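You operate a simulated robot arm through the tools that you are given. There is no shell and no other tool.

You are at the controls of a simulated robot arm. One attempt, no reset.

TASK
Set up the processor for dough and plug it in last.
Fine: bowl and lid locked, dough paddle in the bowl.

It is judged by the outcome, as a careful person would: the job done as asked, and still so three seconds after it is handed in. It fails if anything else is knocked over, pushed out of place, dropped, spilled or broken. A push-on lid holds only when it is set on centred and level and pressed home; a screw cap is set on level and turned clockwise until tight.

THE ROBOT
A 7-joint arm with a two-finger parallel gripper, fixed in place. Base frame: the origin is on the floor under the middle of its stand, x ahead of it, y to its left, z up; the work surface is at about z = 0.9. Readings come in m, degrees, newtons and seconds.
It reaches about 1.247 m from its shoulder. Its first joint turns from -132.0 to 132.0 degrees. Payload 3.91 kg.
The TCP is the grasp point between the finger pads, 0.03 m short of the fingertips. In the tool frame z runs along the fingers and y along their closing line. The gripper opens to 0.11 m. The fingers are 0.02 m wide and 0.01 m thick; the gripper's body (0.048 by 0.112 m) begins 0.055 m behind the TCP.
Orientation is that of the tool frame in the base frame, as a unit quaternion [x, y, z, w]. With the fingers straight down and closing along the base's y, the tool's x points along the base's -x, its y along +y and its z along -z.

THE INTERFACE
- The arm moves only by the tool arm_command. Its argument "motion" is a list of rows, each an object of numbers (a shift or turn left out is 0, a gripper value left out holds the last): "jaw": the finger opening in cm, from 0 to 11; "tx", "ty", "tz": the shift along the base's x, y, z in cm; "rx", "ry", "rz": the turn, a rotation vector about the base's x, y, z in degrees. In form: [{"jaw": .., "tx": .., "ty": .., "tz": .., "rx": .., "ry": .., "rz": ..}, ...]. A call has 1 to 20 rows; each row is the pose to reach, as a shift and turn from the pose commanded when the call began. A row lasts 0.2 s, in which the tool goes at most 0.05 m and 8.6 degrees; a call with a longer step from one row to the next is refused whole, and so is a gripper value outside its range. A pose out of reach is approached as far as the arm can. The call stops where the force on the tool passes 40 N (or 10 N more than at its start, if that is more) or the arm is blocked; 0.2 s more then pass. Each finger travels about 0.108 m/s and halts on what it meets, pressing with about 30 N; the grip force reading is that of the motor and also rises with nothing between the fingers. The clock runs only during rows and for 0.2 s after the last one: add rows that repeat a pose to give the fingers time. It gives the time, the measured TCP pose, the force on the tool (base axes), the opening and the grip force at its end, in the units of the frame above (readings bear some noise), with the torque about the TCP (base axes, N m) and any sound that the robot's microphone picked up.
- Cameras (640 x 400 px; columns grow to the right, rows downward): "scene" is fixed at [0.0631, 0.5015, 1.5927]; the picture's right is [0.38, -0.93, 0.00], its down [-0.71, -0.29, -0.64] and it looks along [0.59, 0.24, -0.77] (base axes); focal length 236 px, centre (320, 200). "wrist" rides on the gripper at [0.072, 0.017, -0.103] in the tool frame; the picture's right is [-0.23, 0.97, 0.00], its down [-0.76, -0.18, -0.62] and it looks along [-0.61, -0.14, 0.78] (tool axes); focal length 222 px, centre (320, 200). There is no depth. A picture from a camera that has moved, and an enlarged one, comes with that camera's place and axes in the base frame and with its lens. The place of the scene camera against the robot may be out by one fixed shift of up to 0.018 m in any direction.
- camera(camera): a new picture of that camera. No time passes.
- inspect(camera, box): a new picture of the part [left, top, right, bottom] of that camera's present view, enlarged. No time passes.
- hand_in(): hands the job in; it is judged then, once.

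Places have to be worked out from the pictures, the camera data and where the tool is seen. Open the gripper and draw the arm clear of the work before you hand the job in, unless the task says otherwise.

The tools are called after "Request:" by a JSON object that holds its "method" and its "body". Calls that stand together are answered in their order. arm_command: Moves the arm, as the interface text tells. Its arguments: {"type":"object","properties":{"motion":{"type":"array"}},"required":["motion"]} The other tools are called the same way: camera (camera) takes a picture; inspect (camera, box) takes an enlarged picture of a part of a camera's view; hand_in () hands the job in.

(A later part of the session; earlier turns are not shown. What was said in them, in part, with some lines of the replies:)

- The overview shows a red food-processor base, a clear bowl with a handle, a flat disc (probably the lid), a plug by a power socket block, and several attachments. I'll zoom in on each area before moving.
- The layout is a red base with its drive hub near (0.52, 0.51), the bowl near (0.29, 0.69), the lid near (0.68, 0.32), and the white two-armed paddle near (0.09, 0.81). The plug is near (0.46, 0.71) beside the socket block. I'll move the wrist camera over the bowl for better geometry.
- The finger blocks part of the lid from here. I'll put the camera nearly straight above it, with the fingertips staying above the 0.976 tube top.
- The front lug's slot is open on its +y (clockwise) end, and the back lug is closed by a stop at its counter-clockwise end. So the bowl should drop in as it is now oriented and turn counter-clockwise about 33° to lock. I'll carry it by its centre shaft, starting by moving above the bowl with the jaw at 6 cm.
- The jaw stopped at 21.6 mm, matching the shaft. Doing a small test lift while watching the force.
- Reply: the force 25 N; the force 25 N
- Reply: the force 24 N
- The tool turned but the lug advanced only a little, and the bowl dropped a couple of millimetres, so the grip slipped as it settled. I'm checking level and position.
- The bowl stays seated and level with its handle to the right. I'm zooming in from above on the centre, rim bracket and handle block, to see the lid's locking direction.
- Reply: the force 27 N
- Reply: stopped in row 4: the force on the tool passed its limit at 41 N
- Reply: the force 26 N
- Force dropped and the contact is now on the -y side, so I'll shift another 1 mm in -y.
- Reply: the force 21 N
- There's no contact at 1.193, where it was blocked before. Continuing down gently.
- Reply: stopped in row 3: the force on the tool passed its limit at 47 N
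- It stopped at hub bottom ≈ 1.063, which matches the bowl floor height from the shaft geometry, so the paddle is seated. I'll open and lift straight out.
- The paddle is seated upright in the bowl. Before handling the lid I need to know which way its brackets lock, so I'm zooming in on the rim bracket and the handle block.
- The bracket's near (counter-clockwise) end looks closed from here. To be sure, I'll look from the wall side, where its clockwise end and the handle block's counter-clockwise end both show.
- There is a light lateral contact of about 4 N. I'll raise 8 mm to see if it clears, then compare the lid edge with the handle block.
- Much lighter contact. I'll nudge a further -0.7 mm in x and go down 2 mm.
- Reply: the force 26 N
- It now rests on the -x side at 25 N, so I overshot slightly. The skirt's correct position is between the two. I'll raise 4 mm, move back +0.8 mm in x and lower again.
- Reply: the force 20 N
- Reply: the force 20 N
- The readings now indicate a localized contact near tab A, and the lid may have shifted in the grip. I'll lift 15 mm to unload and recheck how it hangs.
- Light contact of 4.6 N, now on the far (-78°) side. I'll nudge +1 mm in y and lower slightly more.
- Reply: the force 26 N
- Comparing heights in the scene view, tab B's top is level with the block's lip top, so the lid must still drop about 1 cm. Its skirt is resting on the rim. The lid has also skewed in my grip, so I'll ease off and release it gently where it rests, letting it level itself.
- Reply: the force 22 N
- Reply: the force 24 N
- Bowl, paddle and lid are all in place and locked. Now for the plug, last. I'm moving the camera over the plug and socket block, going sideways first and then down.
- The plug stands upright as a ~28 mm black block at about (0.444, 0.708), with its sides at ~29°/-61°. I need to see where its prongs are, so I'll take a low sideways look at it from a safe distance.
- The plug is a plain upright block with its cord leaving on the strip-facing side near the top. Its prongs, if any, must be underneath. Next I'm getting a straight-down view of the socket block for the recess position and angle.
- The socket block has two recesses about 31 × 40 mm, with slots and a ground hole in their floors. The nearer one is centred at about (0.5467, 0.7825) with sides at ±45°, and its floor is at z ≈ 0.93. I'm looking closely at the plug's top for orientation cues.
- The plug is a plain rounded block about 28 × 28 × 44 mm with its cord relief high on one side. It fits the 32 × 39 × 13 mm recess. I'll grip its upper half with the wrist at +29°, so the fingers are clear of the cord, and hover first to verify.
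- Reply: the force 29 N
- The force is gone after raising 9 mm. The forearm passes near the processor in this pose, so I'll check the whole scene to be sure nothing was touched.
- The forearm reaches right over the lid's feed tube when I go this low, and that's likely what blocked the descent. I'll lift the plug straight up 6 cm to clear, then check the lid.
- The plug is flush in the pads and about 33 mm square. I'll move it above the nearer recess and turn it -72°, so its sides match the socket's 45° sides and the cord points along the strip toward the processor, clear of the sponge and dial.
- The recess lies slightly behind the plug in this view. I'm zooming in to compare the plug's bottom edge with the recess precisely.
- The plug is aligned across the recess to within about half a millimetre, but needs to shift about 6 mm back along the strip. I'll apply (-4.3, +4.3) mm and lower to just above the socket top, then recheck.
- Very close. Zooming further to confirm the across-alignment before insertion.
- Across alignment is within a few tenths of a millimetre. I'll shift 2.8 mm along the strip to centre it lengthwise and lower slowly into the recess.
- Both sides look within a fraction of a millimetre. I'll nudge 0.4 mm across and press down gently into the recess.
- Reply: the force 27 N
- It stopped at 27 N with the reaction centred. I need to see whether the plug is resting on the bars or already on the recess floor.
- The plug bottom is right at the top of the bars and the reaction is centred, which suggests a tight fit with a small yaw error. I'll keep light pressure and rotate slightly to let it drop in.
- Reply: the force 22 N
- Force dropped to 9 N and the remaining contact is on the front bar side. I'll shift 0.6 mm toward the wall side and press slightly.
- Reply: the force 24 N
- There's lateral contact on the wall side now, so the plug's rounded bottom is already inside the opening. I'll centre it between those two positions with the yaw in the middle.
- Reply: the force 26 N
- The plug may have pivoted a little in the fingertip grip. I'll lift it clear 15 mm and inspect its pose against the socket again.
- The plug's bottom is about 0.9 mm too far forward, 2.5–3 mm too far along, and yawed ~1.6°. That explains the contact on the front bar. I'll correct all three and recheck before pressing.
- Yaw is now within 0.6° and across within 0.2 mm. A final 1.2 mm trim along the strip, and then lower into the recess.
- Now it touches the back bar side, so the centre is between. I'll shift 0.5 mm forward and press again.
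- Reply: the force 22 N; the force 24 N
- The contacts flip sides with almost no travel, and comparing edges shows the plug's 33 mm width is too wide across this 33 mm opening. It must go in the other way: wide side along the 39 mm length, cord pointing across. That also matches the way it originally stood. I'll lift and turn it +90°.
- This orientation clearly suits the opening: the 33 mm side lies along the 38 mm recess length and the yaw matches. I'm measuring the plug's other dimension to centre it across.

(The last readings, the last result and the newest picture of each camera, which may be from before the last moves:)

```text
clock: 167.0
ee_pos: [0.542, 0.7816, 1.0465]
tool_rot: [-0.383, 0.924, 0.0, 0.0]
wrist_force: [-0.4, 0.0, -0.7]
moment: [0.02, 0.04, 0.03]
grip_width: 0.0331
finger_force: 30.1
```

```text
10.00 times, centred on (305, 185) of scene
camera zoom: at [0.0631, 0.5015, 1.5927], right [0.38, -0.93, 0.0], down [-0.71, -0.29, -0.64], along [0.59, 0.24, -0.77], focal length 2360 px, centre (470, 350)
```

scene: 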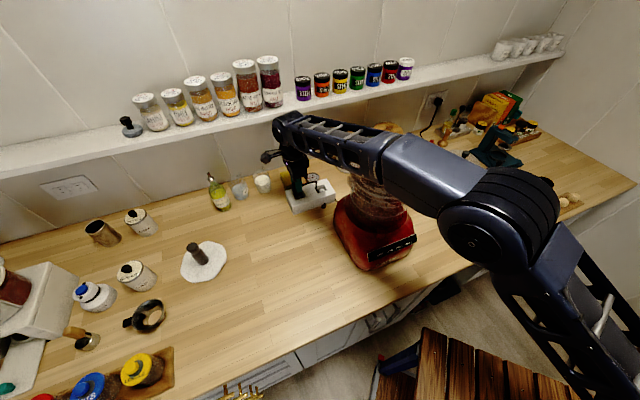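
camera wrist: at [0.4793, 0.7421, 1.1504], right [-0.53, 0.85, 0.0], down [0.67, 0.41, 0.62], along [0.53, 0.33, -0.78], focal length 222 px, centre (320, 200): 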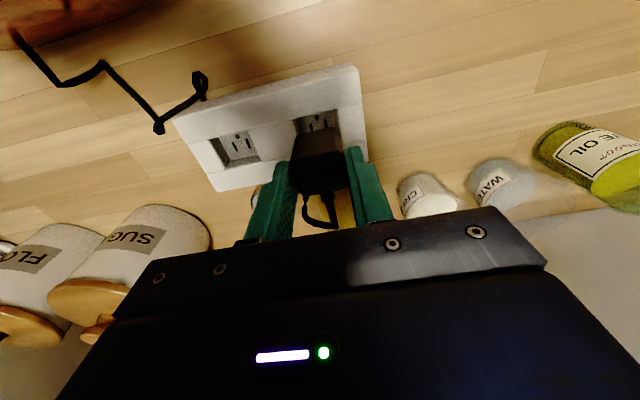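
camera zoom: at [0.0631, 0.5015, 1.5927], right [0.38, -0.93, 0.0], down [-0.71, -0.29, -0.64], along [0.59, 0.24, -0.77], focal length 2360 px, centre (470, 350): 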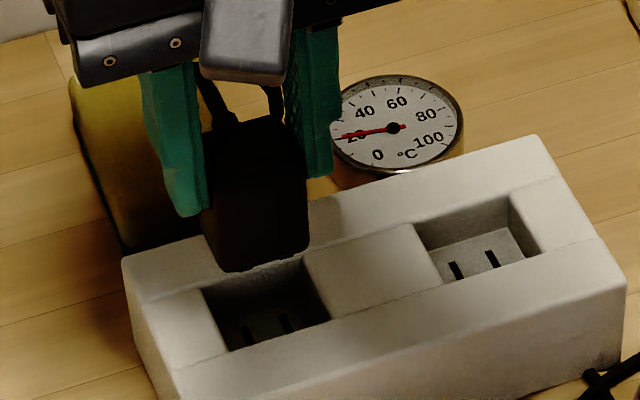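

The plug is about 33 × 27 mm, giving roughly 3 mm clearance all round in this orientation. I'll shift 1.8 mm along the strip and lower it in.

Request:
{"method": "arm_command", "body": {"motion": [{"tx": 0.13, "ty": -0.13}, {"tx": 0.13, "ty": -0.13, "tz": -1}, {"tx": 0.13, "ty": -0.13, "tz": -2}, {"tx": 0.13, "ty": -0.13, "tz": -3}, {"tx": 0.13, "ty": -0.13, "tz": -3}]}}

Request:
{"method": "inspect", "body": {"camera": "wrist", "box": [265, 80, 375, 170]}}

Request:
{"method": "inspect", "body": {"camera": "scene", "box": [285, 165, 325, 205]}}

```text
clock: 168.2
ee_pos: [0.5418, 0.7793, 1.0194]
tool_rot: [-0.381, 0.925, 0.002, 0.001]
wrist_force: [0.4, -0.4, -1.0]
moment: [0.03, -0.01, 0.01]
grip_width: 0.0327
finger_force: 30.1
```

```text
4.44 times, centred on (320, 125) of wrist
camera zoom: at [0.4798, 0.7405, 1.1234], right [-0.53, 0.85, 0.0], down [0.66, 0.41, 0.63], along [0.53, 0.33, -0.78], focal length 987 px, centre (320, 533)
```

zoom: 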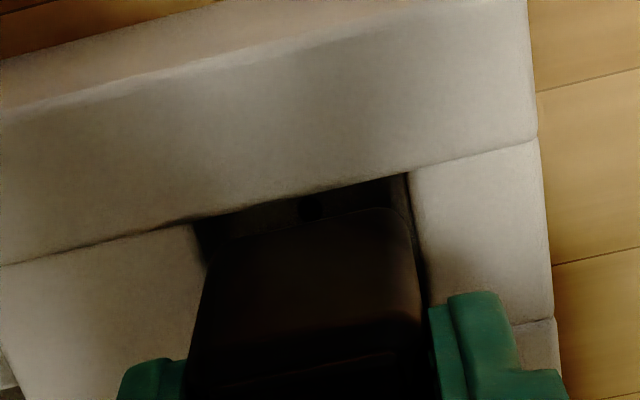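

```text
10.00 times, centred on (305, 185) of scene
camera zoom: at [0.0631, 0.5015, 1.5927], right [0.38, -0.93, 0.0], down [-0.71, -0.29, -0.64], along [0.59, 0.24, -0.77], focal length 2360 px, centre (470, 350)
```

zoom: 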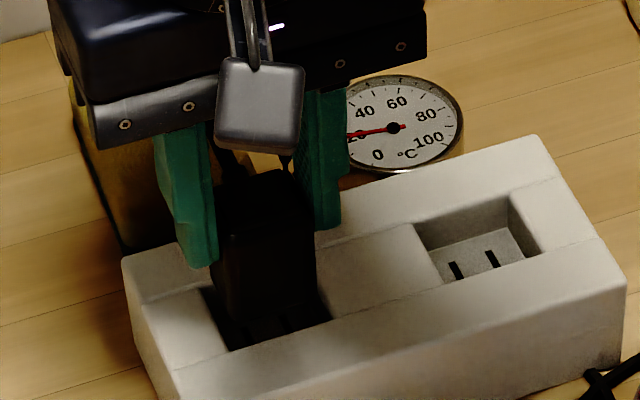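

Aligned within 1 mm both ways with clearance visible on all sides. Lowering into the recess slowly.

Request:
{"method": "arm_command", "body": {"motion": [{"tx": 0.05, "ty": -0.05, "tz": -0.4}, {"tx": 0.05, "ty": -0.05, "tz": -0.8}, {"tx": 0.05, "ty": -0.05, "tz": -1.2}, {"tx": 0.05, "ty": -0.05, "tz": -1.5}, {"tx": 0.05, "ty": -0.05, "tz": -1.5}]}}

```text
clock: 169.4
ee_pos: [0.5412, 0.7813, 1.0167]
tool_rot: [-0.381, 0.924, 0.006, 0.008]
wrist_force: [-0.4, 0.7, -0.3]
moment: [-0.02, 0.05, 0.03]
grip_width: 0.0331
finger_force: 30.0
```

The arm did not descend even though the tool feels no force, so an arm link must be touching something. I'll back off upward immediately and look.

Request:
{"method": "arm_command", "body": {"motion": [{"tz": 0.8}, {"tz": 1.6}, {"tz": 2.4}, {"tz": 2.4}]}}

Request:
{"method": "camera", "body": {"camera": "scene"}}

Request:
{"method": "inspect", "body": {"camera": "scene", "box": [290, 80, 480, 240]}}

```text
clock: 170.4
ee_pos: [0.5449, 0.7808, 1.0241]
tool_rot: [-0.381, 0.925, -0.001, -0.001]
wrist_force: [0.4, 0.0, 0.6]
moment: [-0.02, -0.02, 0.01]
grip_width: 0.0329
finger_force: 30.5
```

```text
taken
```

scene: 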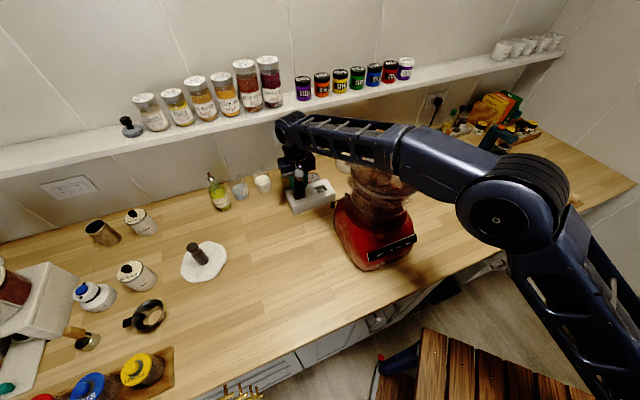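

```text
2.50 times, centred on (385, 160) of scene
camera zoom: at [0.0631, 0.5015, 1.5927], right [0.38, -0.93, 0.0], down [-0.71, -0.29, -0.64], along [0.59, 0.24, -0.77], focal length 590 px, centre (158, 300)
```

zoom: 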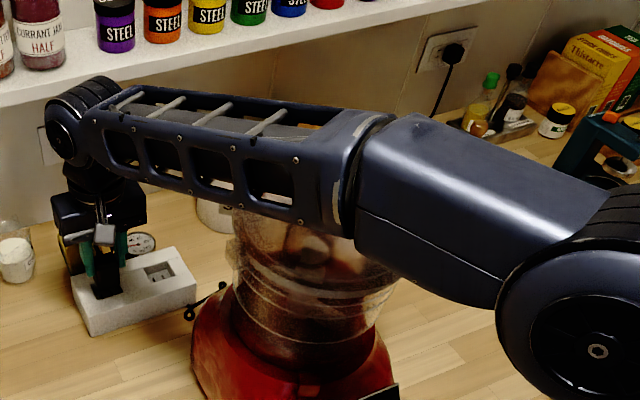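

The forearm and elbow housing hangs directly over the bowl's lid here. I'm zooming in to see how close it is and whether the lid and bowl are still level.

Request:
{"method": "inspect", "body": {"camera": "scene", "box": [340, 140, 430, 220]}}

Request:
{"method": "inspect", "body": {"camera": "scene", "box": [330, 180, 430, 280]}}

```text
5.00 times, centred on (385, 180) of scene
camera zoom: at [0.0631, 0.5015, 1.5927], right [0.38, -0.93, 0.0], down [-0.71, -0.29, -0.64], along [0.59, 0.24, -0.77], focal length 1180 px, centre (-5, 300)
```

zoom: 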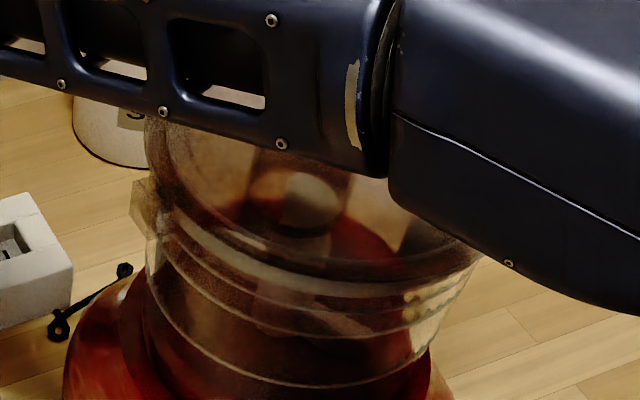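

```text
4.00 times, centred on (380, 230) of scene
camera zoom: at [0.0631, 0.5015, 1.5927], right [0.38, -0.93, 0.0], down [-0.71, -0.29, -0.64], along [0.59, 0.24, -0.77], focal length 944 px, centre (80, 80)
```

zoom: 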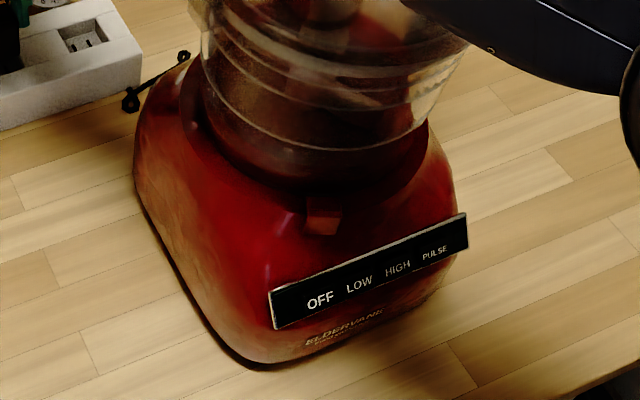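

Everything is still in place, but with the wrist at +45° the elbow droops toward the feed tube; at -45° the arm had room to go lower. The same slot fit works with the plug turned 180°, cord toward the front, so I'll raise and rotate the other way in two stages.

Request:
{"method": "arm_command", "body": {"motion": [{"tz": 1.5}, {"tz": 3}, {"tz": 4, "rz": -8.2}, {"tz": 4, "rz": -16.4}, {"tz": 4, "rz": -24.6}, {"tz": 4, "rz": -32.8}, {"tz": 4, "rz": -41}, {"tz": 4, "rz": -49.2}, {"tz": 4, "rz": -57.4}, {"tz": 4, "rz": -65.6}, {"tz": 4, "rz": -73.8}, {"tz": 4, "rz": -82}, {"tz": 4, "rz": -90}, {"tz": 4, "rz": -90}]}}

Request:
{"method": "arm_command", "body": {"motion": [{"rz": -8.2}, {"rz": -16.4}, {"rz": -24.6}, {"rz": -32.8}, {"rz": -41}, {"rz": -49.2}, {"rz": -57.4}, {"rz": -65.6}, {"rz": -73.8}, {"rz": -82}, {"rz": -90}, {"rz": -90}]}}

Request:
{"method": "camera", "body": {"camera": "scene"}}

Request:
{"method": "camera", "body": {"camera": "wrist"}}

```text
clock: 173.4
ee_pos: [0.5434, 0.7823, 1.0643]
tool_rot: [0.385, 0.923, 0.0, 0.0]
wrist_force: [0.6, -1.0, -0.5]
moment: [-0.04, 0.01, 0.05]
grip_width: 0.0331
finger_force: 29.7
```

```text
clock: 175.9
ee_pos: [0.4937, 0.799, 1.0011]
tool_rot: [0.906, 0.413, -0.087, -0.039]
wrist_force: [-7.1, 4.4, 4.8]
moment: [0.14, 0.33, -0.12]
grip_width: 0.035
finger_force: 30.6
out of reach, approached as far as the arm can: row 11
stopped in row 12: the force on the tool passed its limit at 54 N (the readings are from after the stop); the commanded pose is now the measured one
```

```text
taken
```

scene: 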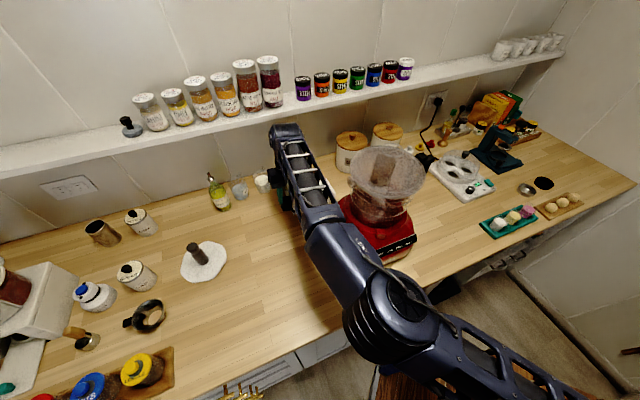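

```text
taken
camera wrist: at [0.5731, 0.8441, 1.091], right [0.58, -0.81, -0.11], down [-0.5, -0.46, 0.73], along [-0.64, -0.37, -0.67], focal length 222 px, centre (320, 200)
```

wrist: 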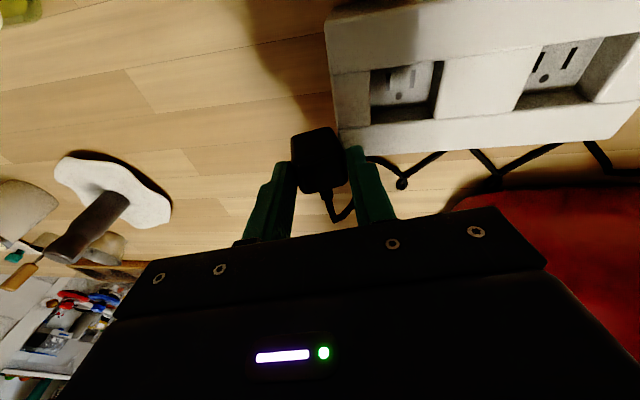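

The arm ran out of joint range near the end, swung over and touched the end of the socket block. The elbow is now well clear of the processor, though. I'll lift straight up gently first, then assess the block and plug.

Request:
{"method": "arm_command", "body": {"motion": [{"tz": 1}, {"tz": 2}, {"tz": 3.5}, {"tz": 5}, {"tz": 6.5}, {"tz": 6.5}]}}

Request:
{"method": "camera", "body": {"camera": "wrist"}}

Request:
{"method": "camera", "body": {"camera": "scene"}}

Request:
{"method": "inspect", "body": {"camera": "scene", "box": [260, 120, 440, 280]}}

```text
clock: 177.3
ee_pos: [0.4941, 0.7938, 1.0638]
tool_rot: [0.906, 0.413, -0.087, -0.039]
wrist_force: [0.3, -0.3, -0.9]
moment: [-0.03, -0.02, 0.02]
grip_width: 0.0332
finger_force: 30.5
out of reach, approached as far as the arm can: row 3, 4, 5, 6
```

```text
taken
camera wrist: at [0.5728, 0.838, 1.154], right [0.58, -0.81, -0.11], down [-0.5, -0.46, 0.73], along [-0.64, -0.37, -0.67], focal length 222 px, centre (320, 200)
```

wrist: 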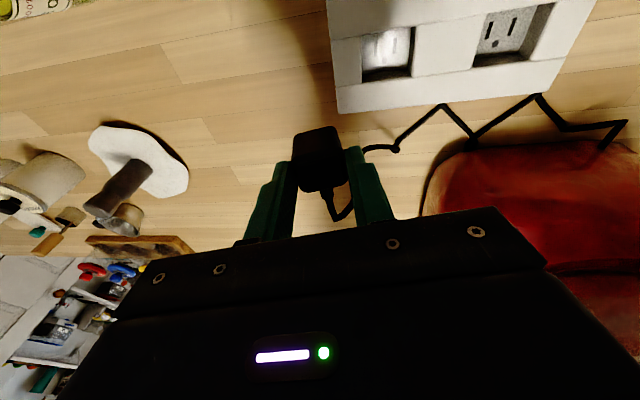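

```text
taken
```

scene: 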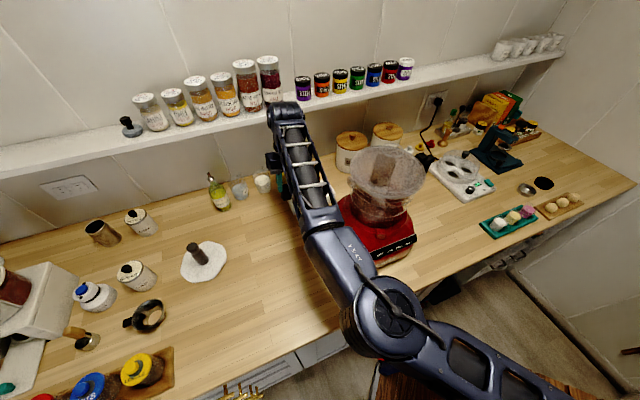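

```text
2.50 times, centred on (350, 200) of scene
camera zoom: at [0.0631, 0.5015, 1.5927], right [0.38, -0.93, 0.0], down [-0.71, -0.29, -0.64], along [0.59, 0.24, -0.77], focal length 590 px, centre (245, 200)
```

zoom: 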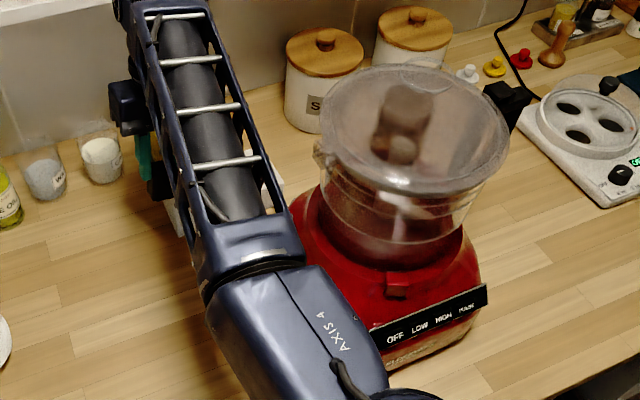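

The processor, bowl and lid are all fine, and the elbow is now on the clear side. I'll bring the tool back to vertical while backing the yaw off from its limit, staying high.

Request:
{"method": "arm_command", "body": {"motion": [{"tz": 1, "rz": 5}, {"tz": 2, "rz": 11}, {"tz": 3, "rz": 17}, {"tz": 3, "rz": 23}, {"tz": 3, "rz": 29}, {"tz": 3, "rz": 35}, {"tz": 3, "rz": 41}, {"tz": 3, "rz": 41}]}}

Request:
{"method": "camera", "body": {"camera": "scene"}}

Request:
{"method": "camera", "body": {"camera": "wrist"}}

```text
clock: 179.1
ee_pos: [0.4939, 0.7948, 1.0928]
tool_rot: [0.704, 0.704, -0.096, -0.006]
wrist_force: [-0.4, -0.2, -1.1]
moment: [0.0, -0.01, -0.01]
grip_width: 0.0334
finger_force: 30.1
```

```text
taken
```

scene: 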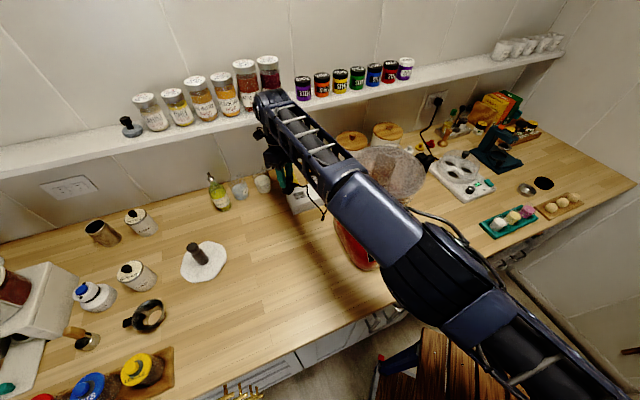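

```text
taken
camera wrist: at [0.525, 0.8792, 1.1834], right [0.97, -0.23, -0.11], down [-0.08, -0.68, 0.73], along [-0.25, -0.7, -0.67], focal length 222 px, centre (320, 200)
```

wrist: 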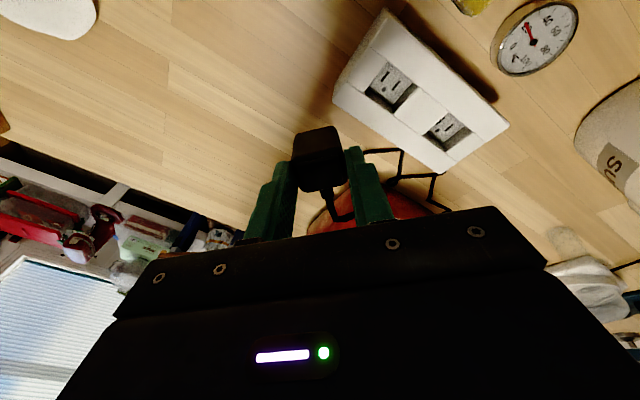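

At yaw -90° the elbow rides high and clear. I'll level the tool here and bring it back over the socket at a safe height, then check whether the block has moved.

Request:
{"method": "arm_command", "body": {"motion": [{"tz": 0.5, "rx": 1.8, "ry": -2.1}, {"tz": 1, "rx": 3.6, "ry": -4.1}, {"tz": 1.5, "rx": 5.4, "ry": -6.2}, {"tz": 2, "rx": 7.26, "ry": -8.23}, {"tx": 1.5, "ty": -0.4, "tz": 2, "rx": 7.26, "ry": -8.23}, {"tx": 3, "ty": -0.8, "tz": 2, "rx": 7.26, "ry": -8.23}, {"tx": 4.5, "ty": -1.2, "tz": 2, "rx": 7.26, "ry": -8.23}, {"tx": 4.5, "ty": -1.2, "tz": 2, "rx": 7.26, "ry": -8.23}]}}

Request:
{"method": "camera", "body": {"camera": "wrist"}}

Request:
{"method": "inspect", "body": {"camera": "wrist", "box": [240, 40, 420, 200]}}

Request:
{"method": "camera", "body": {"camera": "scene"}}

```text
clock: 180.9
ee_pos: [0.5392, 0.7827, 1.1128]
tool_rot: [0.708, 0.706, 0.0, 0.001]
wrist_force: [1.6, -0.1, -0.7]
moment: [0.02, -0.01, -0.02]
grip_width: 0.033
finger_force: 30.4
```

```text
taken
camera wrist: at [0.5562, 0.855, 1.2173], right [0.97, -0.23, 0.0], down [-0.18, -0.76, 0.62], along [-0.14, -0.61, -0.78], focal length 222 px, centre (320, 200)
```

wrist: 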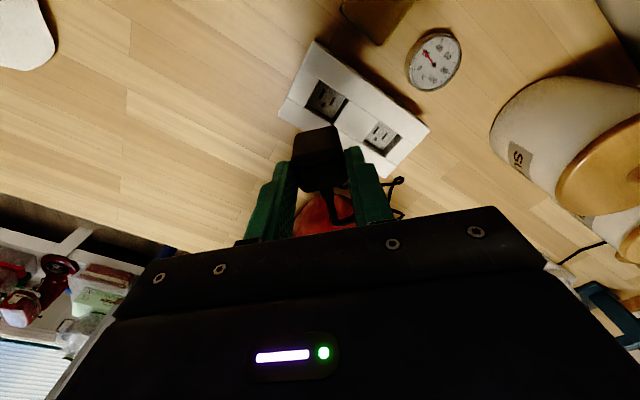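

```text
2.50 times, centred on (330, 120) of wrist
camera zoom: at [0.5562, 0.855, 1.2173], right [0.97, -0.23, 0.0], down [-0.18, -0.76, 0.62], along [-0.14, -0.61, -0.78], focal length 555 px, centre (295, 400)
```

zoom: 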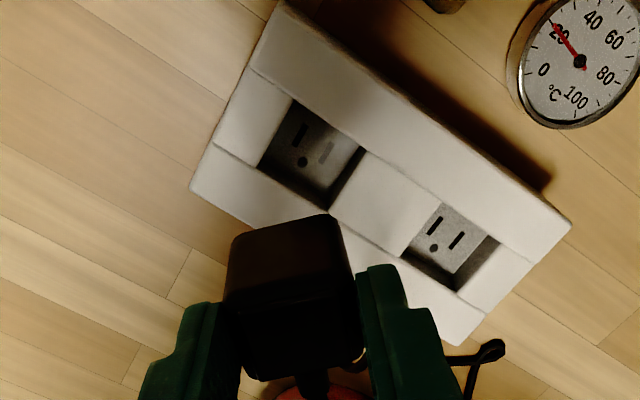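

```text
taken
```

scene: 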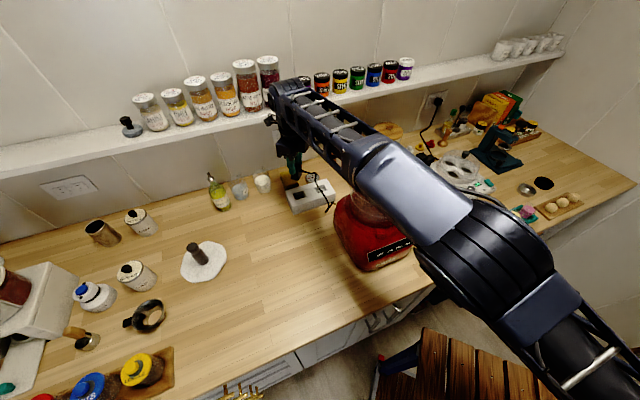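

The block hasn't moved: the recess is still at (0.547, 0.784). The recess clearance tolerates about 8° of yaw, so I'll approach the -130° orientation gradually at this height and watch for the joint limit.

Request:
{"method": "arm_command", "body": {"motion": [{"tx": 0.3, "ty": 0.1, "rz": -6}, {"tx": 0.6, "ty": 0.2, "rz": -12}, {"tx": 0.9, "ty": 0.3, "rz": -18}, {"tx": 1.15, "ty": 0.4, "rz": -24}, {"tx": 1.15, "ty": 0.5, "rz": -30}, {"tx": 1.15, "ty": 0.5, "rz": -30}]}}

Request:
{"method": "arm_command", "body": {"motion": [{"rz": -3}, {"rz": -6}, {"rz": -6}]}}

Request:
{"method": "camera", "body": {"camera": "scene"}}

```text
clock: 182.3
ee_pos: [0.55, 0.7884, 1.1141]
tool_rot: [0.866, 0.5, 0.0, 0.0]
wrist_force: [0.0, -0.2, -0.4]
moment: [0.0, 0.02, 0.02]
grip_width: 0.0332
finger_force: 30.0
```

```text
clock: 183.1
ee_pos: [0.5499, 0.787, 1.1124]
tool_rot: [0.891, 0.454, 0.001, 0.001]
wrist_force: [1.0, -0.4, -1.0]
moment: [0.02, 0.0, 0.02]
grip_width: 0.0331
finger_force: 29.9
```

```text
taken
```

scene: 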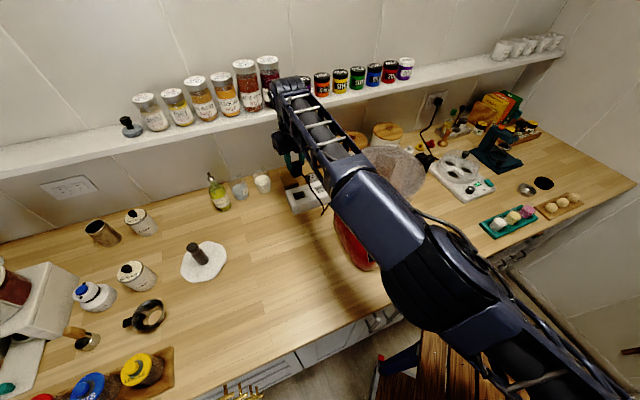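

Yaw -126° works, with the tool vertical and the elbow clear. Trying a few more degrees carefully.

Request:
{"method": "arm_command", "body": {"motion": [{"rz": -1.5}, {"rz": -3}, {"rz": -3}]}}

Request:
{"method": "camera", "body": {"camera": "wrist"}}

Request:
{"method": "inspect", "body": {"camera": "wrist", "box": [250, 40, 410, 180]}}

```text
clock: 183.9
ee_pos: [0.5501, 0.7882, 1.1127]
tool_rot: [0.903, 0.43, 0.0, 0.0]
wrist_force: [-1.1, -0.4, 0.3]
moment: [0.02, -0.02, -0.03]
grip_width: 0.033
finger_force: 29.7
```

```text
taken
camera wrist: at [0.6099, 0.8339, 1.2172], right [0.61, -0.79, 0.0], down [-0.62, -0.48, 0.62], along [-0.49, -0.38, -0.78], focal length 222 px, centre (320, 200)
```

wrist: 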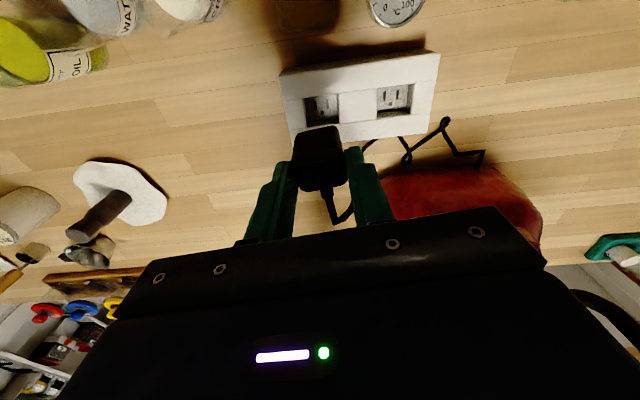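

```text
2.86 times, centred on (330, 110) of wrist
camera zoom: at [0.6099, 0.8339, 1.2172], right [0.61, -0.79, 0.0], down [-0.62, -0.48, 0.62], along [-0.49, -0.38, -0.78], focal length 635 px, centre (291, 457)
```

zoom: 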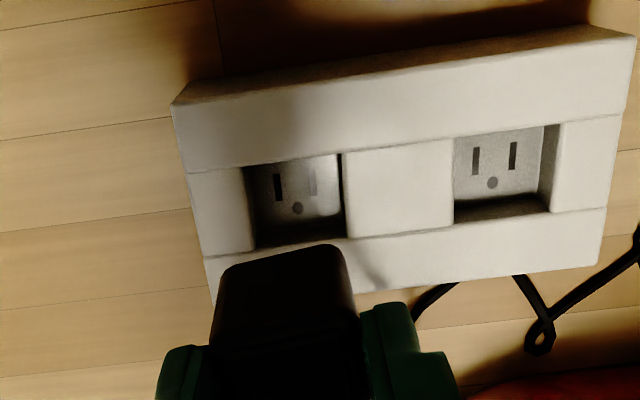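

At yaw -129° the plug is about 6° off the recess axis. I'll try 2° more in tiny steps.

Request:
{"method": "arm_command", "body": {"motion": [{"rz": -0.7}, {"rz": -1.4}, {"rz": -2}, {"rz": -2}]}}

```text
clock: 184.9
ee_pos: [0.5492, 0.7881, 1.112]
tool_rot: [0.91, 0.414, 0.0, 0.0]
wrist_force: [-0.1, -0.1, -1.3]
moment: [0.0, 0.0, 0.01]
grip_width: 0.0331
finger_force: 29.8
```

Request:
{"method": "arm_command", "body": {"motion": [{"rz": -0.5}, {"rz": -1.0}, {"rz": -1.5}, {"rz": -1.5}]}}

Request:
{"method": "camera", "body": {"camera": "scene"}}

```text
clock: 185.9
ee_pos: [0.5496, 0.7877, 1.1116]
tool_rot: [0.913, 0.408, 0.001, 0.0]
wrist_force: [0.2, 0.2, -0.5]
moment: [0.01, -0.03, 0.02]
grip_width: 0.0329
finger_force: 30.3
```

```text
taken
```

scene: 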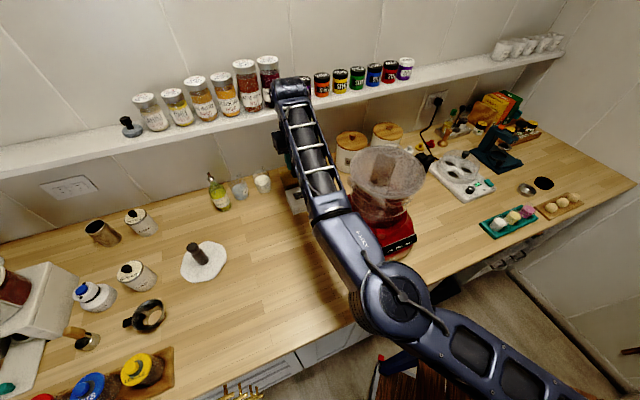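

Yaw -132° is reached, only about 3° off and well within clearance. I'm measuring alignment here before lowering.

Request:
{"method": "inspect", "body": {"camera": "wrist", "box": [250, 50, 390, 170]}}

```text
3.33 times, centred on (320, 110) of wrist
camera zoom: at [0.6115, 0.8296, 1.217], right [0.57, -0.82, 0.0], down [-0.64, -0.45, 0.62], along [-0.51, -0.36, -0.78], focal length 740 px, centre (320, 500)
```

zoom: 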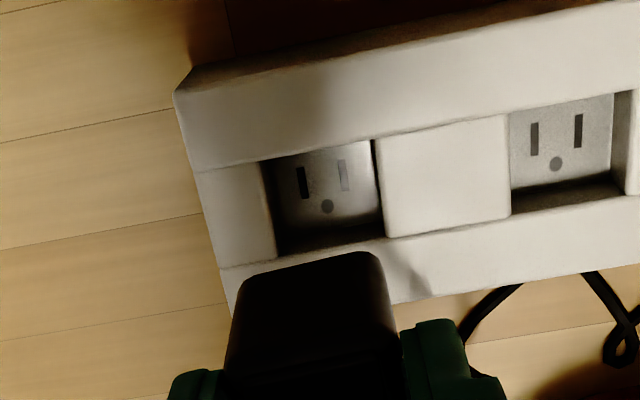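

The plug centre is only 2 mm off the recess centre. I'll apply that and lower to just above the block, verifying that the pose stays true.

Request:
{"method": "arm_command", "body": {"motion": [{"tx": -0.14, "ty": -0.16, "tz": -1.5}, {"tx": -0.14, "ty": -0.16, "tz": -3}, {"tx": -0.14, "ty": -0.16, "tz": -4.5}, {"tx": -0.14, "ty": -0.16, "tz": -5}, {"tx": -0.14, "ty": -0.16, "tz": -5}]}}

Request:
{"method": "inspect", "body": {"camera": "wrist", "box": [250, 60, 390, 180]}}

Request:
{"method": "camera", "body": {"camera": "scene"}}

```text
clock: 187.1
ee_pos: [0.5489, 0.787, 1.0642]
tool_rot: [0.916, 0.402, 0.0, 0.0]
wrist_force: [0.6, -0.3, -0.8]
moment: [0.01, 0.01, 0.0]
grip_width: 0.0326
finger_force: 30.2
```

```text
3.33 times, centred on (320, 120) of wrist
camera zoom: at [0.6107, 0.8282, 1.1676], right [0.56, -0.83, 0.0], down [-0.65, -0.44, 0.62], along [-0.51, -0.35, -0.78], focal length 740 px, centre (320, 467)
```

zoom: 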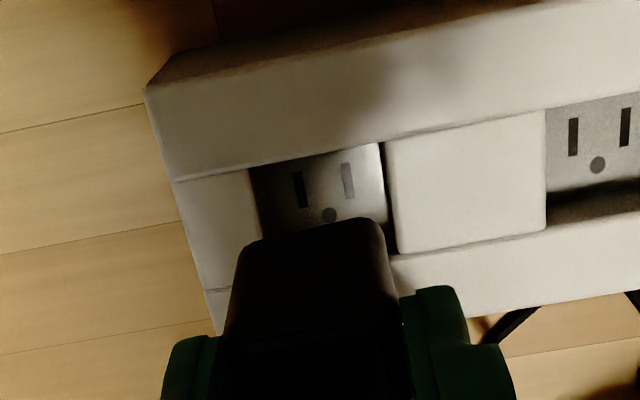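

```text
taken
```

scene: 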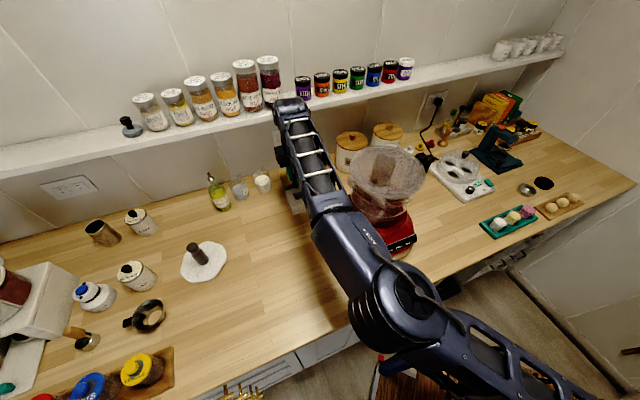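

Still vertical and tracking well. A small 1.5 mm correction, then down to just above the opening.

Request:
{"method": "arm_command", "body": {"motion": [{"tx": -0.12, "ty": -0.08, "tz": -1.5}, {"tx": -0.12, "ty": -0.08, "tz": -3}, {"tx": -0.12, "ty": -0.08, "tz": -4.4}, {"tx": -0.12, "ty": -0.08, "tz": -4.4}]}}

Request:
{"method": "inspect", "body": {"camera": "wrist", "box": [260, 70, 380, 170]}}

```text
clock: 188.1
ee_pos: [0.5469, 0.7848, 1.0204]
tool_rot: [0.915, 0.403, -0.001, 0.0]
wrist_force: [0.8, -0.6, -0.3]
moment: [0.02, -0.02, 0.01]
grip_width: 0.0329
finger_force: 30.7
```

```text
4.00 times, centred on (320, 120) of wrist
camera zoom: at [0.6089, 0.8269, 1.1238], right [0.56, -0.83, 0.0], down [-0.65, -0.44, 0.62], along [-0.51, -0.35, -0.78], focal length 888 px, centre (320, 520)
```

zoom: 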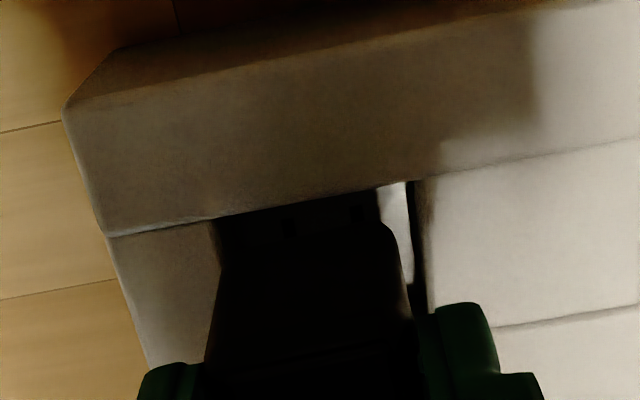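

The plug is 1.4 mm too far toward one end. I'll correct that and lower into the recess in small steps.

Request:
{"method": "arm_command", "body": {"motion": [{"tx": 0.12, "ty": -0.09, "tz": -0.2}, {"tx": 0.12, "ty": -0.09, "tz": -0.5}, {"tx": 0.12, "ty": -0.09, "tz": -0.8}, {"tx": 0.12, "ty": -0.09, "tz": -1.1}, {"tx": 0.12, "ty": -0.09, "tz": -1.4}, {"tx": 0.12, "ty": -0.09, "tz": -1.4}]}}

```text
clock: 189.5
ee_pos: [0.5479, 0.7846, 1.0053]
tool_rot: [0.916, 0.402, 0.0, -0.001]
wrist_force: [-6.5, 0.0, 26.4]
moment: [0.1, -0.06, 0.02]
grip_width: 0.033
finger_force: 29.8
```

The plug is about 5 mm into the opening but is riding on the back bar's edge. I'll ease up 3 mm, shift 2 mm toward the front and lower again.

Request:
{"method": "arm_command", "body": {"motion": [{"tz": 0.4}, {"tx": -0.16, "ty": -0.13, "tz": 0.4}, {"tx": -0.16, "ty": -0.13, "tz": 0.1}, {"tx": -0.16, "ty": -0.13, "tz": -0.2}, {"tx": -0.16, "ty": -0.13, "tz": -0.4}, {"tx": -0.16, "ty": -0.13, "tz": -0.4}]}}

```text
clock: 190.9
ee_pos: [0.5473, 0.7831, 1.0014]
tool_rot: [0.916, 0.402, 0.0, 0.001]
wrist_force: [-0.7, 0.0, -1.0]
moment: [-0.04, -0.01, -0.03]
grip_width: 0.0331
finger_force: 30.3
```

Free now at 1.0014, about 9 mm inside the recess. Continuing down to the floor.

Request:
{"method": "arm_command", "body": {"motion": [{"tz": -0.2}, {"tz": -0.4}, {"tz": -0.6}, {"tz": -0.6}]}}

```text
clock: 191.9
ee_pos: [0.5471, 0.7822, 0.9952]
tool_rot: [0.916, 0.402, 0.001, 0.0]
wrist_force: [0.3, -0.2, -0.8]
moment: [0.01, -0.03, 0.01]
grip_width: 0.0331
finger_force: 30.0
```

Request:
{"method": "arm_command", "body": {"motion": [{"tz": -0.2}, {"tz": -0.4}, {"tz": -0.4}]}}

```text
clock: 192.7
ee_pos: [0.5467, 0.784, 0.9909]
tool_rot: [0.916, 0.402, 0.0, 0.0]
wrist_force: [0.6, 1.0, -0.9]
moment: [-0.01, 0.01, -0.02]
grip_width: 0.0329
finger_force: 30.3
```

Request:
{"method": "arm_command", "body": {"motion": [{"tz": -0.2}, {"tz": -0.4}, {"tz": -0.4}]}}

Request:
{"method": "inspect", "body": {"camera": "wrist", "box": [260, 80, 380, 200]}}

```text
clock: 193.5
ee_pos: [0.5478, 0.7831, 0.9877]
tool_rot: [0.915, 0.402, 0.001, 0.0]
wrist_force: [-1.2, -0.1, 13.9]
moment: [-0.11, 0.2, -0.02]
grip_width: 0.0333
finger_force: 29.9
```

```text
3.33 times, centred on (320, 140) of wrist
camera zoom: at [0.6093, 0.825, 1.0922], right [0.56, -0.83, 0.0], down [-0.65, -0.44, 0.62], along [-0.51, -0.35, -0.78], focal length 740 px, centre (320, 400)
```

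zoom: 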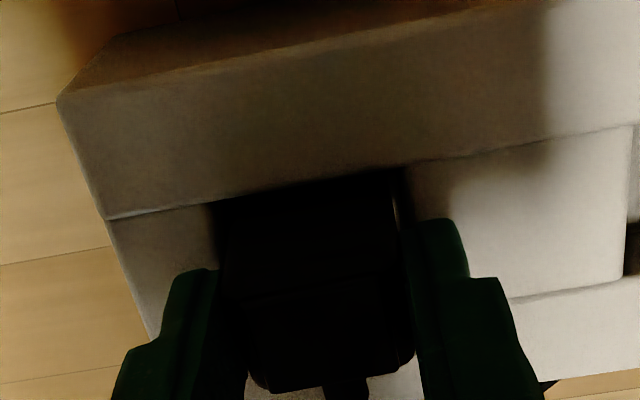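

Floor contact at TCP 0.988: the plug is about 22 mm down in the recess. I'll press a little more firmly to seat it home.

Request:
{"method": "arm_command", "body": {"motion": [{"tz": -0.1}, {"tz": -0.15}, {"tz": -0.15}]}}

Request:
{"method": "inspect", "body": {"camera": "scene", "box": [270, 150, 350, 220]}}

```text
clock: 194.3
ee_pos: [0.5473, 0.7833, 0.9874]
tool_rot: [0.916, 0.402, 0.001, -0.001]
wrist_force: [5.2, 4.6, 27.2]
moment: [0.0, -0.02, -0.01]
grip_width: 0.0331
finger_force: 30.4
```

```text
5.71 times, centred on (310, 185) of scene
camera zoom: at [0.0631, 0.5015, 1.5927], right [0.38, -0.93, 0.0], down [-0.71, -0.29, -0.64], along [0.59, 0.24, -0.77], focal length 1348 px, centre (377, 286)
```

zoom: 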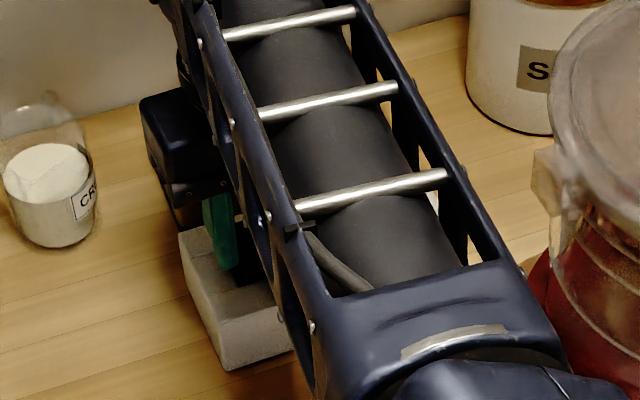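

It's solid on the floor. Opening the fingers and rising straight up off the plug.

Request:
{"method": "arm_command", "body": {"motion": [{"tz": 0.15}, {"jaw": 4, "tz": 0.15}, {"jaw": 5, "tz": 0.15}, {"jaw": 5.5, "tz": 0.15}, {"jaw": 5.5, "tz": 1}, {"jaw": 5.5, "tz": 3}, {"jaw": 5.5, "tz": 6}, {"jaw": 5.5, "tz": 9}, {"jaw": 5.5, "tz": 12}, {"jaw": 5.5, "tz": 12}]}}

Request:
{"method": "camera", "body": {"camera": "wrist"}}

Request:
{"method": "inspect", "body": {"camera": "wrist", "box": [230, 40, 410, 190]}}

```text
clock: 196.5
ee_pos: [0.5458, 0.7827, 1.1054]
tool_rot: [0.916, 0.402, 0.0, 0.0]
wrist_force: [-0.3, -0.7, 0.3]
moment: [-0.01, 0.01, 0.02]
grip_width: 0.0553
finger_force: 0.0
```

```text
taken
camera wrist: at [0.6078, 0.8256, 1.2094], right [0.56, -0.83, 0.0], down [-0.65, -0.44, 0.62], along [-0.51, -0.35, -0.78], focal length 222 px, centre (320, 200)
```

wrist: 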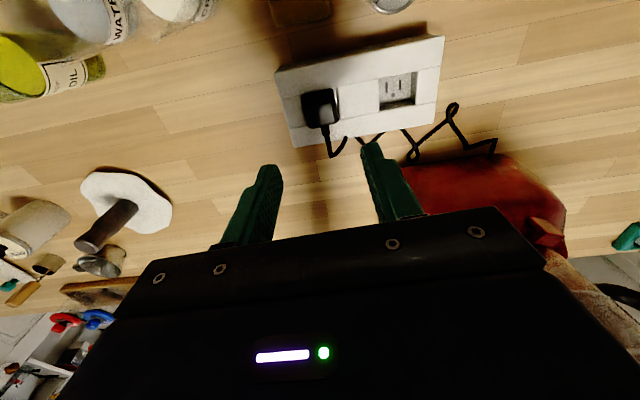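

```text
2.67 times, centred on (320, 115) of wrist
camera zoom: at [0.6078, 0.8256, 1.2094], right [0.56, -0.83, 0.0], down [-0.65, -0.44, 0.62], along [-0.51, -0.35, -0.78], focal length 592 px, centre (320, 427)
```

zoom: 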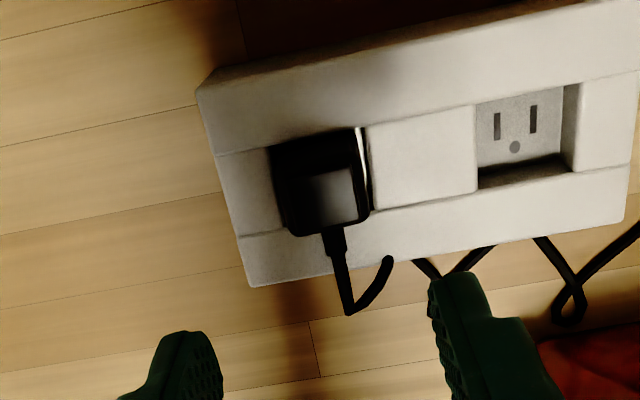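

The plug is seated upright in the socket with its cord toward the front. I'm taking a close look to confirm before drawing the arm clear.

Request:
{"method": "inspect", "body": {"camera": "wrist", "box": [285, 70, 355, 135]}}

Request:
{"method": "arm_command", "body": {"motion": [{"tx": -2, "ty": -2, "tz": 1}, {"tx": -4, "ty": -4, "tz": 4}, {"tx": -6, "ty": -6, "tz": 8}, {"tx": -6, "ty": -6, "tz": 12}, {"tx": -6, "ty": -6, "tz": 16}, {"tx": -6, "ty": -6, "tz": 20}, {"tx": -6, "ty": -6, "tz": 24}, {"tx": -6, "ty": -6, "tz": 24}]}}

Request:
{"method": "camera", "body": {"camera": "scene"}}

```text
6.15 times, centred on (320, 102) of wrist
camera zoom: at [0.6078, 0.8256, 1.2094], right [0.56, -0.83, 0.0], down [-0.65, -0.44, 0.62], along [-0.51, -0.35, -0.78], focal length 1367 px, centre (320, 800)
```

zoom: 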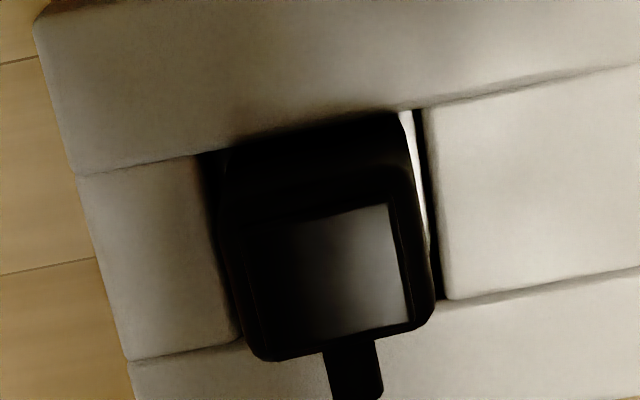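

```text
clock: 198.3
ee_pos: [0.4878, 0.7092, 1.3391]
tool_rot: [0.915, 0.404, 0.001, 0.001]
wrist_force: [-0.1, 0.6, -0.3]
moment: [-0.02, 0.01, -0.01]
grip_width: 0.0549
finger_force: 0.1
out of reach, approached as far as the arm can: row 7, 8
```

```text
taken
```

scene: 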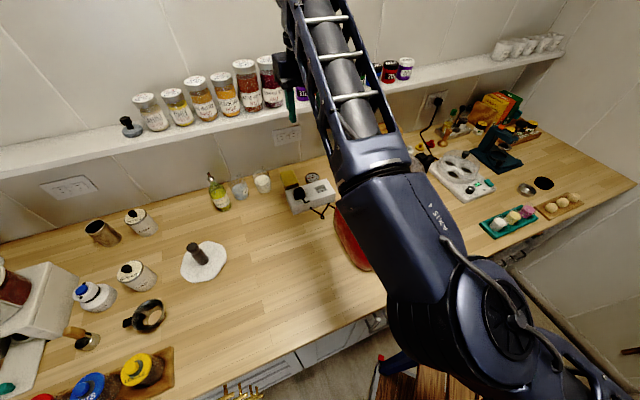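

The plug is fully nested in the socket. The arm is near a joint limit here, so I'll unwind the wrist and retreat toward the start area, staying high above the lid.

Request:
{"method": "arm_command", "body": {"motion": [{"rz": 4}, {"rz": 8}, {"rz": 13}, {"rz": 18, "tz": 0.5}, {"rz": 24, "tx": -0.5, "ty": -0.5, "tz": 1}, {"rz": 30, "tx": -1, "ty": -1, "tz": 2}, {"rz": 36, "tx": -2, "ty": -2, "tz": 3}, {"rz": 42, "tx": -3, "ty": -3, "tz": 4}, {"rz": 48, "tx": -4.5, "ty": -4.5, "tz": 5}, {"rz": 54, "tx": -6, "ty": -6, "tz": 6}, {"rz": 60, "tx": -7.5, "ty": -7.5, "tz": 7}, {"rz": 66, "tx": -9, "ty": -9, "tz": 7}, {"rz": 72, "tx": -10.5, "ty": -10.5, "tz": 7}, {"rz": 72, "tx": -10.5, "ty": -10.5, "tz": 7}]}}

Request:
{"method": "camera", "body": {"camera": "scene"}}

```text
clock: 201.3
ee_pos: [0.381, 0.6064, 1.4079]
tool_rot: [0.504, 0.864, 0.001, 0.0]
wrist_force: [0.2, -0.6, 0.2]
moment: [0.01, -0.03, 0.0]
grip_width: 0.0548
finger_force: 0.0
```

```text
taken
```

scene: 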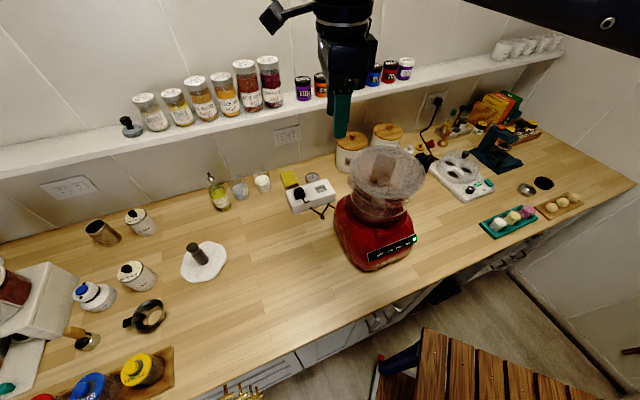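

A green indicator is now lit on the processor's panel. I'm checking details across the scene before handing in.

Request:
{"method": "inspect", "body": {"camera": "scene", "box": [325, 135, 435, 275]}}

Request:
{"method": "inspect", "body": {"camera": "scene", "box": [275, 160, 345, 220]}}

Request:
{"method": "inspect", "body": {"camera": "scene", "box": [360, 225, 430, 270]}}

Request:
{"method": "inspect", "body": {"camera": "scene", "box": [330, 120, 560, 240]}}

```text
2.86 times, centred on (380, 205) of scene
camera zoom: at [0.0631, 0.5015, 1.5927], right [0.38, -0.93, 0.0], down [-0.71, -0.29, -0.64], along [0.59, 0.24, -0.77], focal length 674 px, centre (149, 186)
```

zoom: 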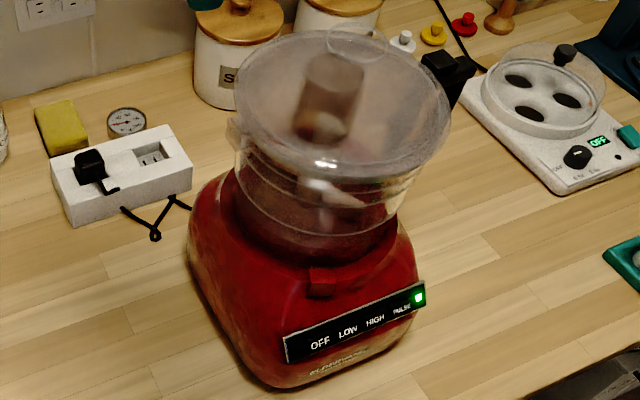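

```text
6.67 times, centred on (310, 190) of scene
camera zoom: at [0.0631, 0.5015, 1.5927], right [0.38, -0.93, 0.0], down [-0.71, -0.29, -0.64], along [0.59, 0.24, -0.77], focal length 1573 px, centre (387, 267)
```

zoom: 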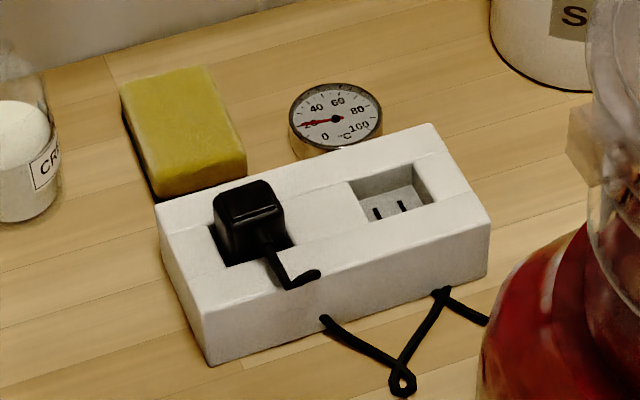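

```text
8.89 times, centred on (395, 248) of scene
camera zoom: at [0.0631, 0.5015, 1.5927], right [0.38, -0.93, 0.0], down [-0.71, -0.29, -0.64], along [0.59, 0.24, -0.77], focal length 2097 px, centre (-347, -222)
```

zoom: 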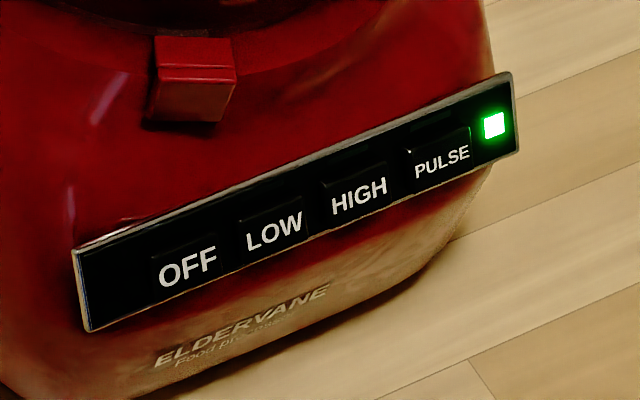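

```text
2.78 times, centred on (445, 180) of scene
camera zoom: at [0.0631, 0.5015, 1.5927], right [0.38, -0.93, 0.0], down [-0.71, -0.29, -0.64], along [0.59, 0.24, -0.77], focal length 657 px, centre (-28, 256)
```

zoom: 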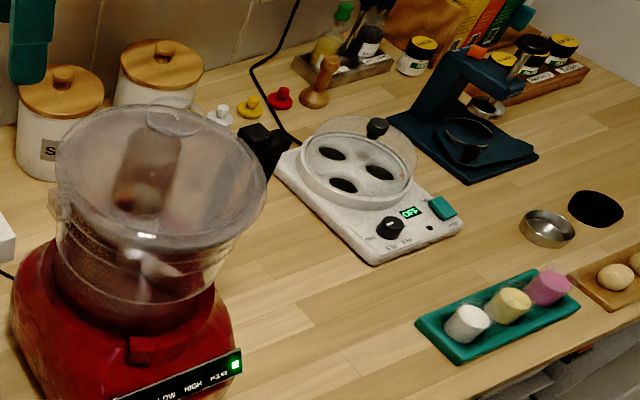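

The green light is on, the panel reads OFF, and the sponge, dial, block and everything else sit exactly where they were. I'll draw the arm back a bit further before handing in.

Request:
{"method": "arm_command", "body": {"motion": [{"tx": -2, "ty": -2, "tz": 1}, {"tx": -4, "ty": -4.5, "tz": 2}, {"tx": -6, "ty": -7, "tz": 3}, {"tx": -8, "ty": -9.5, "tz": 3}, {"tx": -9, "ty": -12, "tz": 3}, {"tx": -9, "ty": -12, "tz": 3}]}}

Request:
{"method": "camera", "body": {"camera": "scene"}}

Request:
{"method": "inspect", "body": {"camera": "scene", "box": [275, 135, 435, 275]}}

```text
clock: 202.7
ee_pos: [0.2924, 0.4856, 1.4377]
tool_rot: [0.504, 0.863, 0.001, 0.001]
wrist_force: [-0.2, -0.5, -0.8]
moment: [-0.04, -0.01, 0.01]
grip_width: 0.0552
finger_force: 0.0
```

```text
taken
```

scene: 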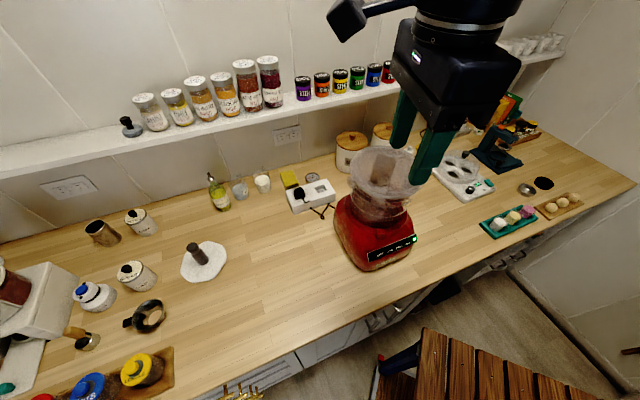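

```text
2.86 times, centred on (355, 205) of scene
camera zoom: at [0.0631, 0.5015, 1.5927], right [0.38, -0.93, 0.0], down [-0.71, -0.29, -0.64], along [0.59, 0.24, -0.77], focal length 674 px, centre (220, 186)
```

zoom: 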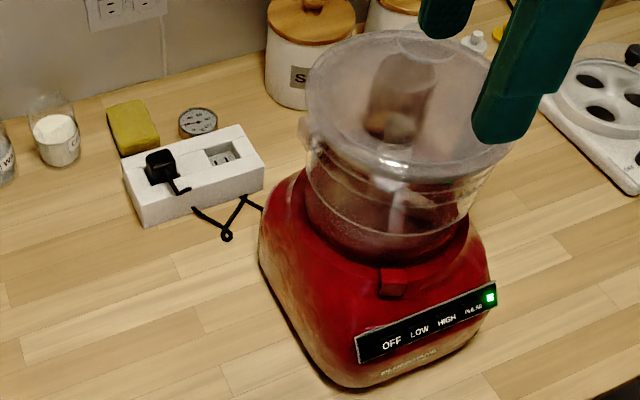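

The bowl and lid are locked, the paddle is on its shaft, and the plug went in last with the ready light now green. The gripper is open and clear of the work, and the other items look undisturbed, so I'm handing the job in.

Request:
{"method": "hand_in", "body": {}}

```text
The job is handed in.
```

The food processor is set up for dough and plugged in, and I've handed the job in. I don't have the judge's result.

- **Bowl:** it sits on the base and is turned counter-clockwise against its stop, with the handle to the right.
- **Dough paddle:** it is down over the bowl's centre shaft and rests on the floor. It may lean very slightly.
- **Lid:** both tabs are under their lips, hard against the stop. A test lift was held at about 20 N.
- **Plug:** it went in last, pressed to the bottom of the nearer socket with the cord toward the front. The processor's ready light then came on green, with the motor not started.

Getting the plug in was not clean. My forearm was blocked over the processor more than once, probably against the lid's feed tube. Later the arm hit a joint limit and the plug or gripper bumped the socket block at about 54 N. Afterwards the socket block, sponge and dial were within a millimetre or two of where they started, and the base and lid looked unmoved.

The gripper is open and the arm is drawn back above the counter.
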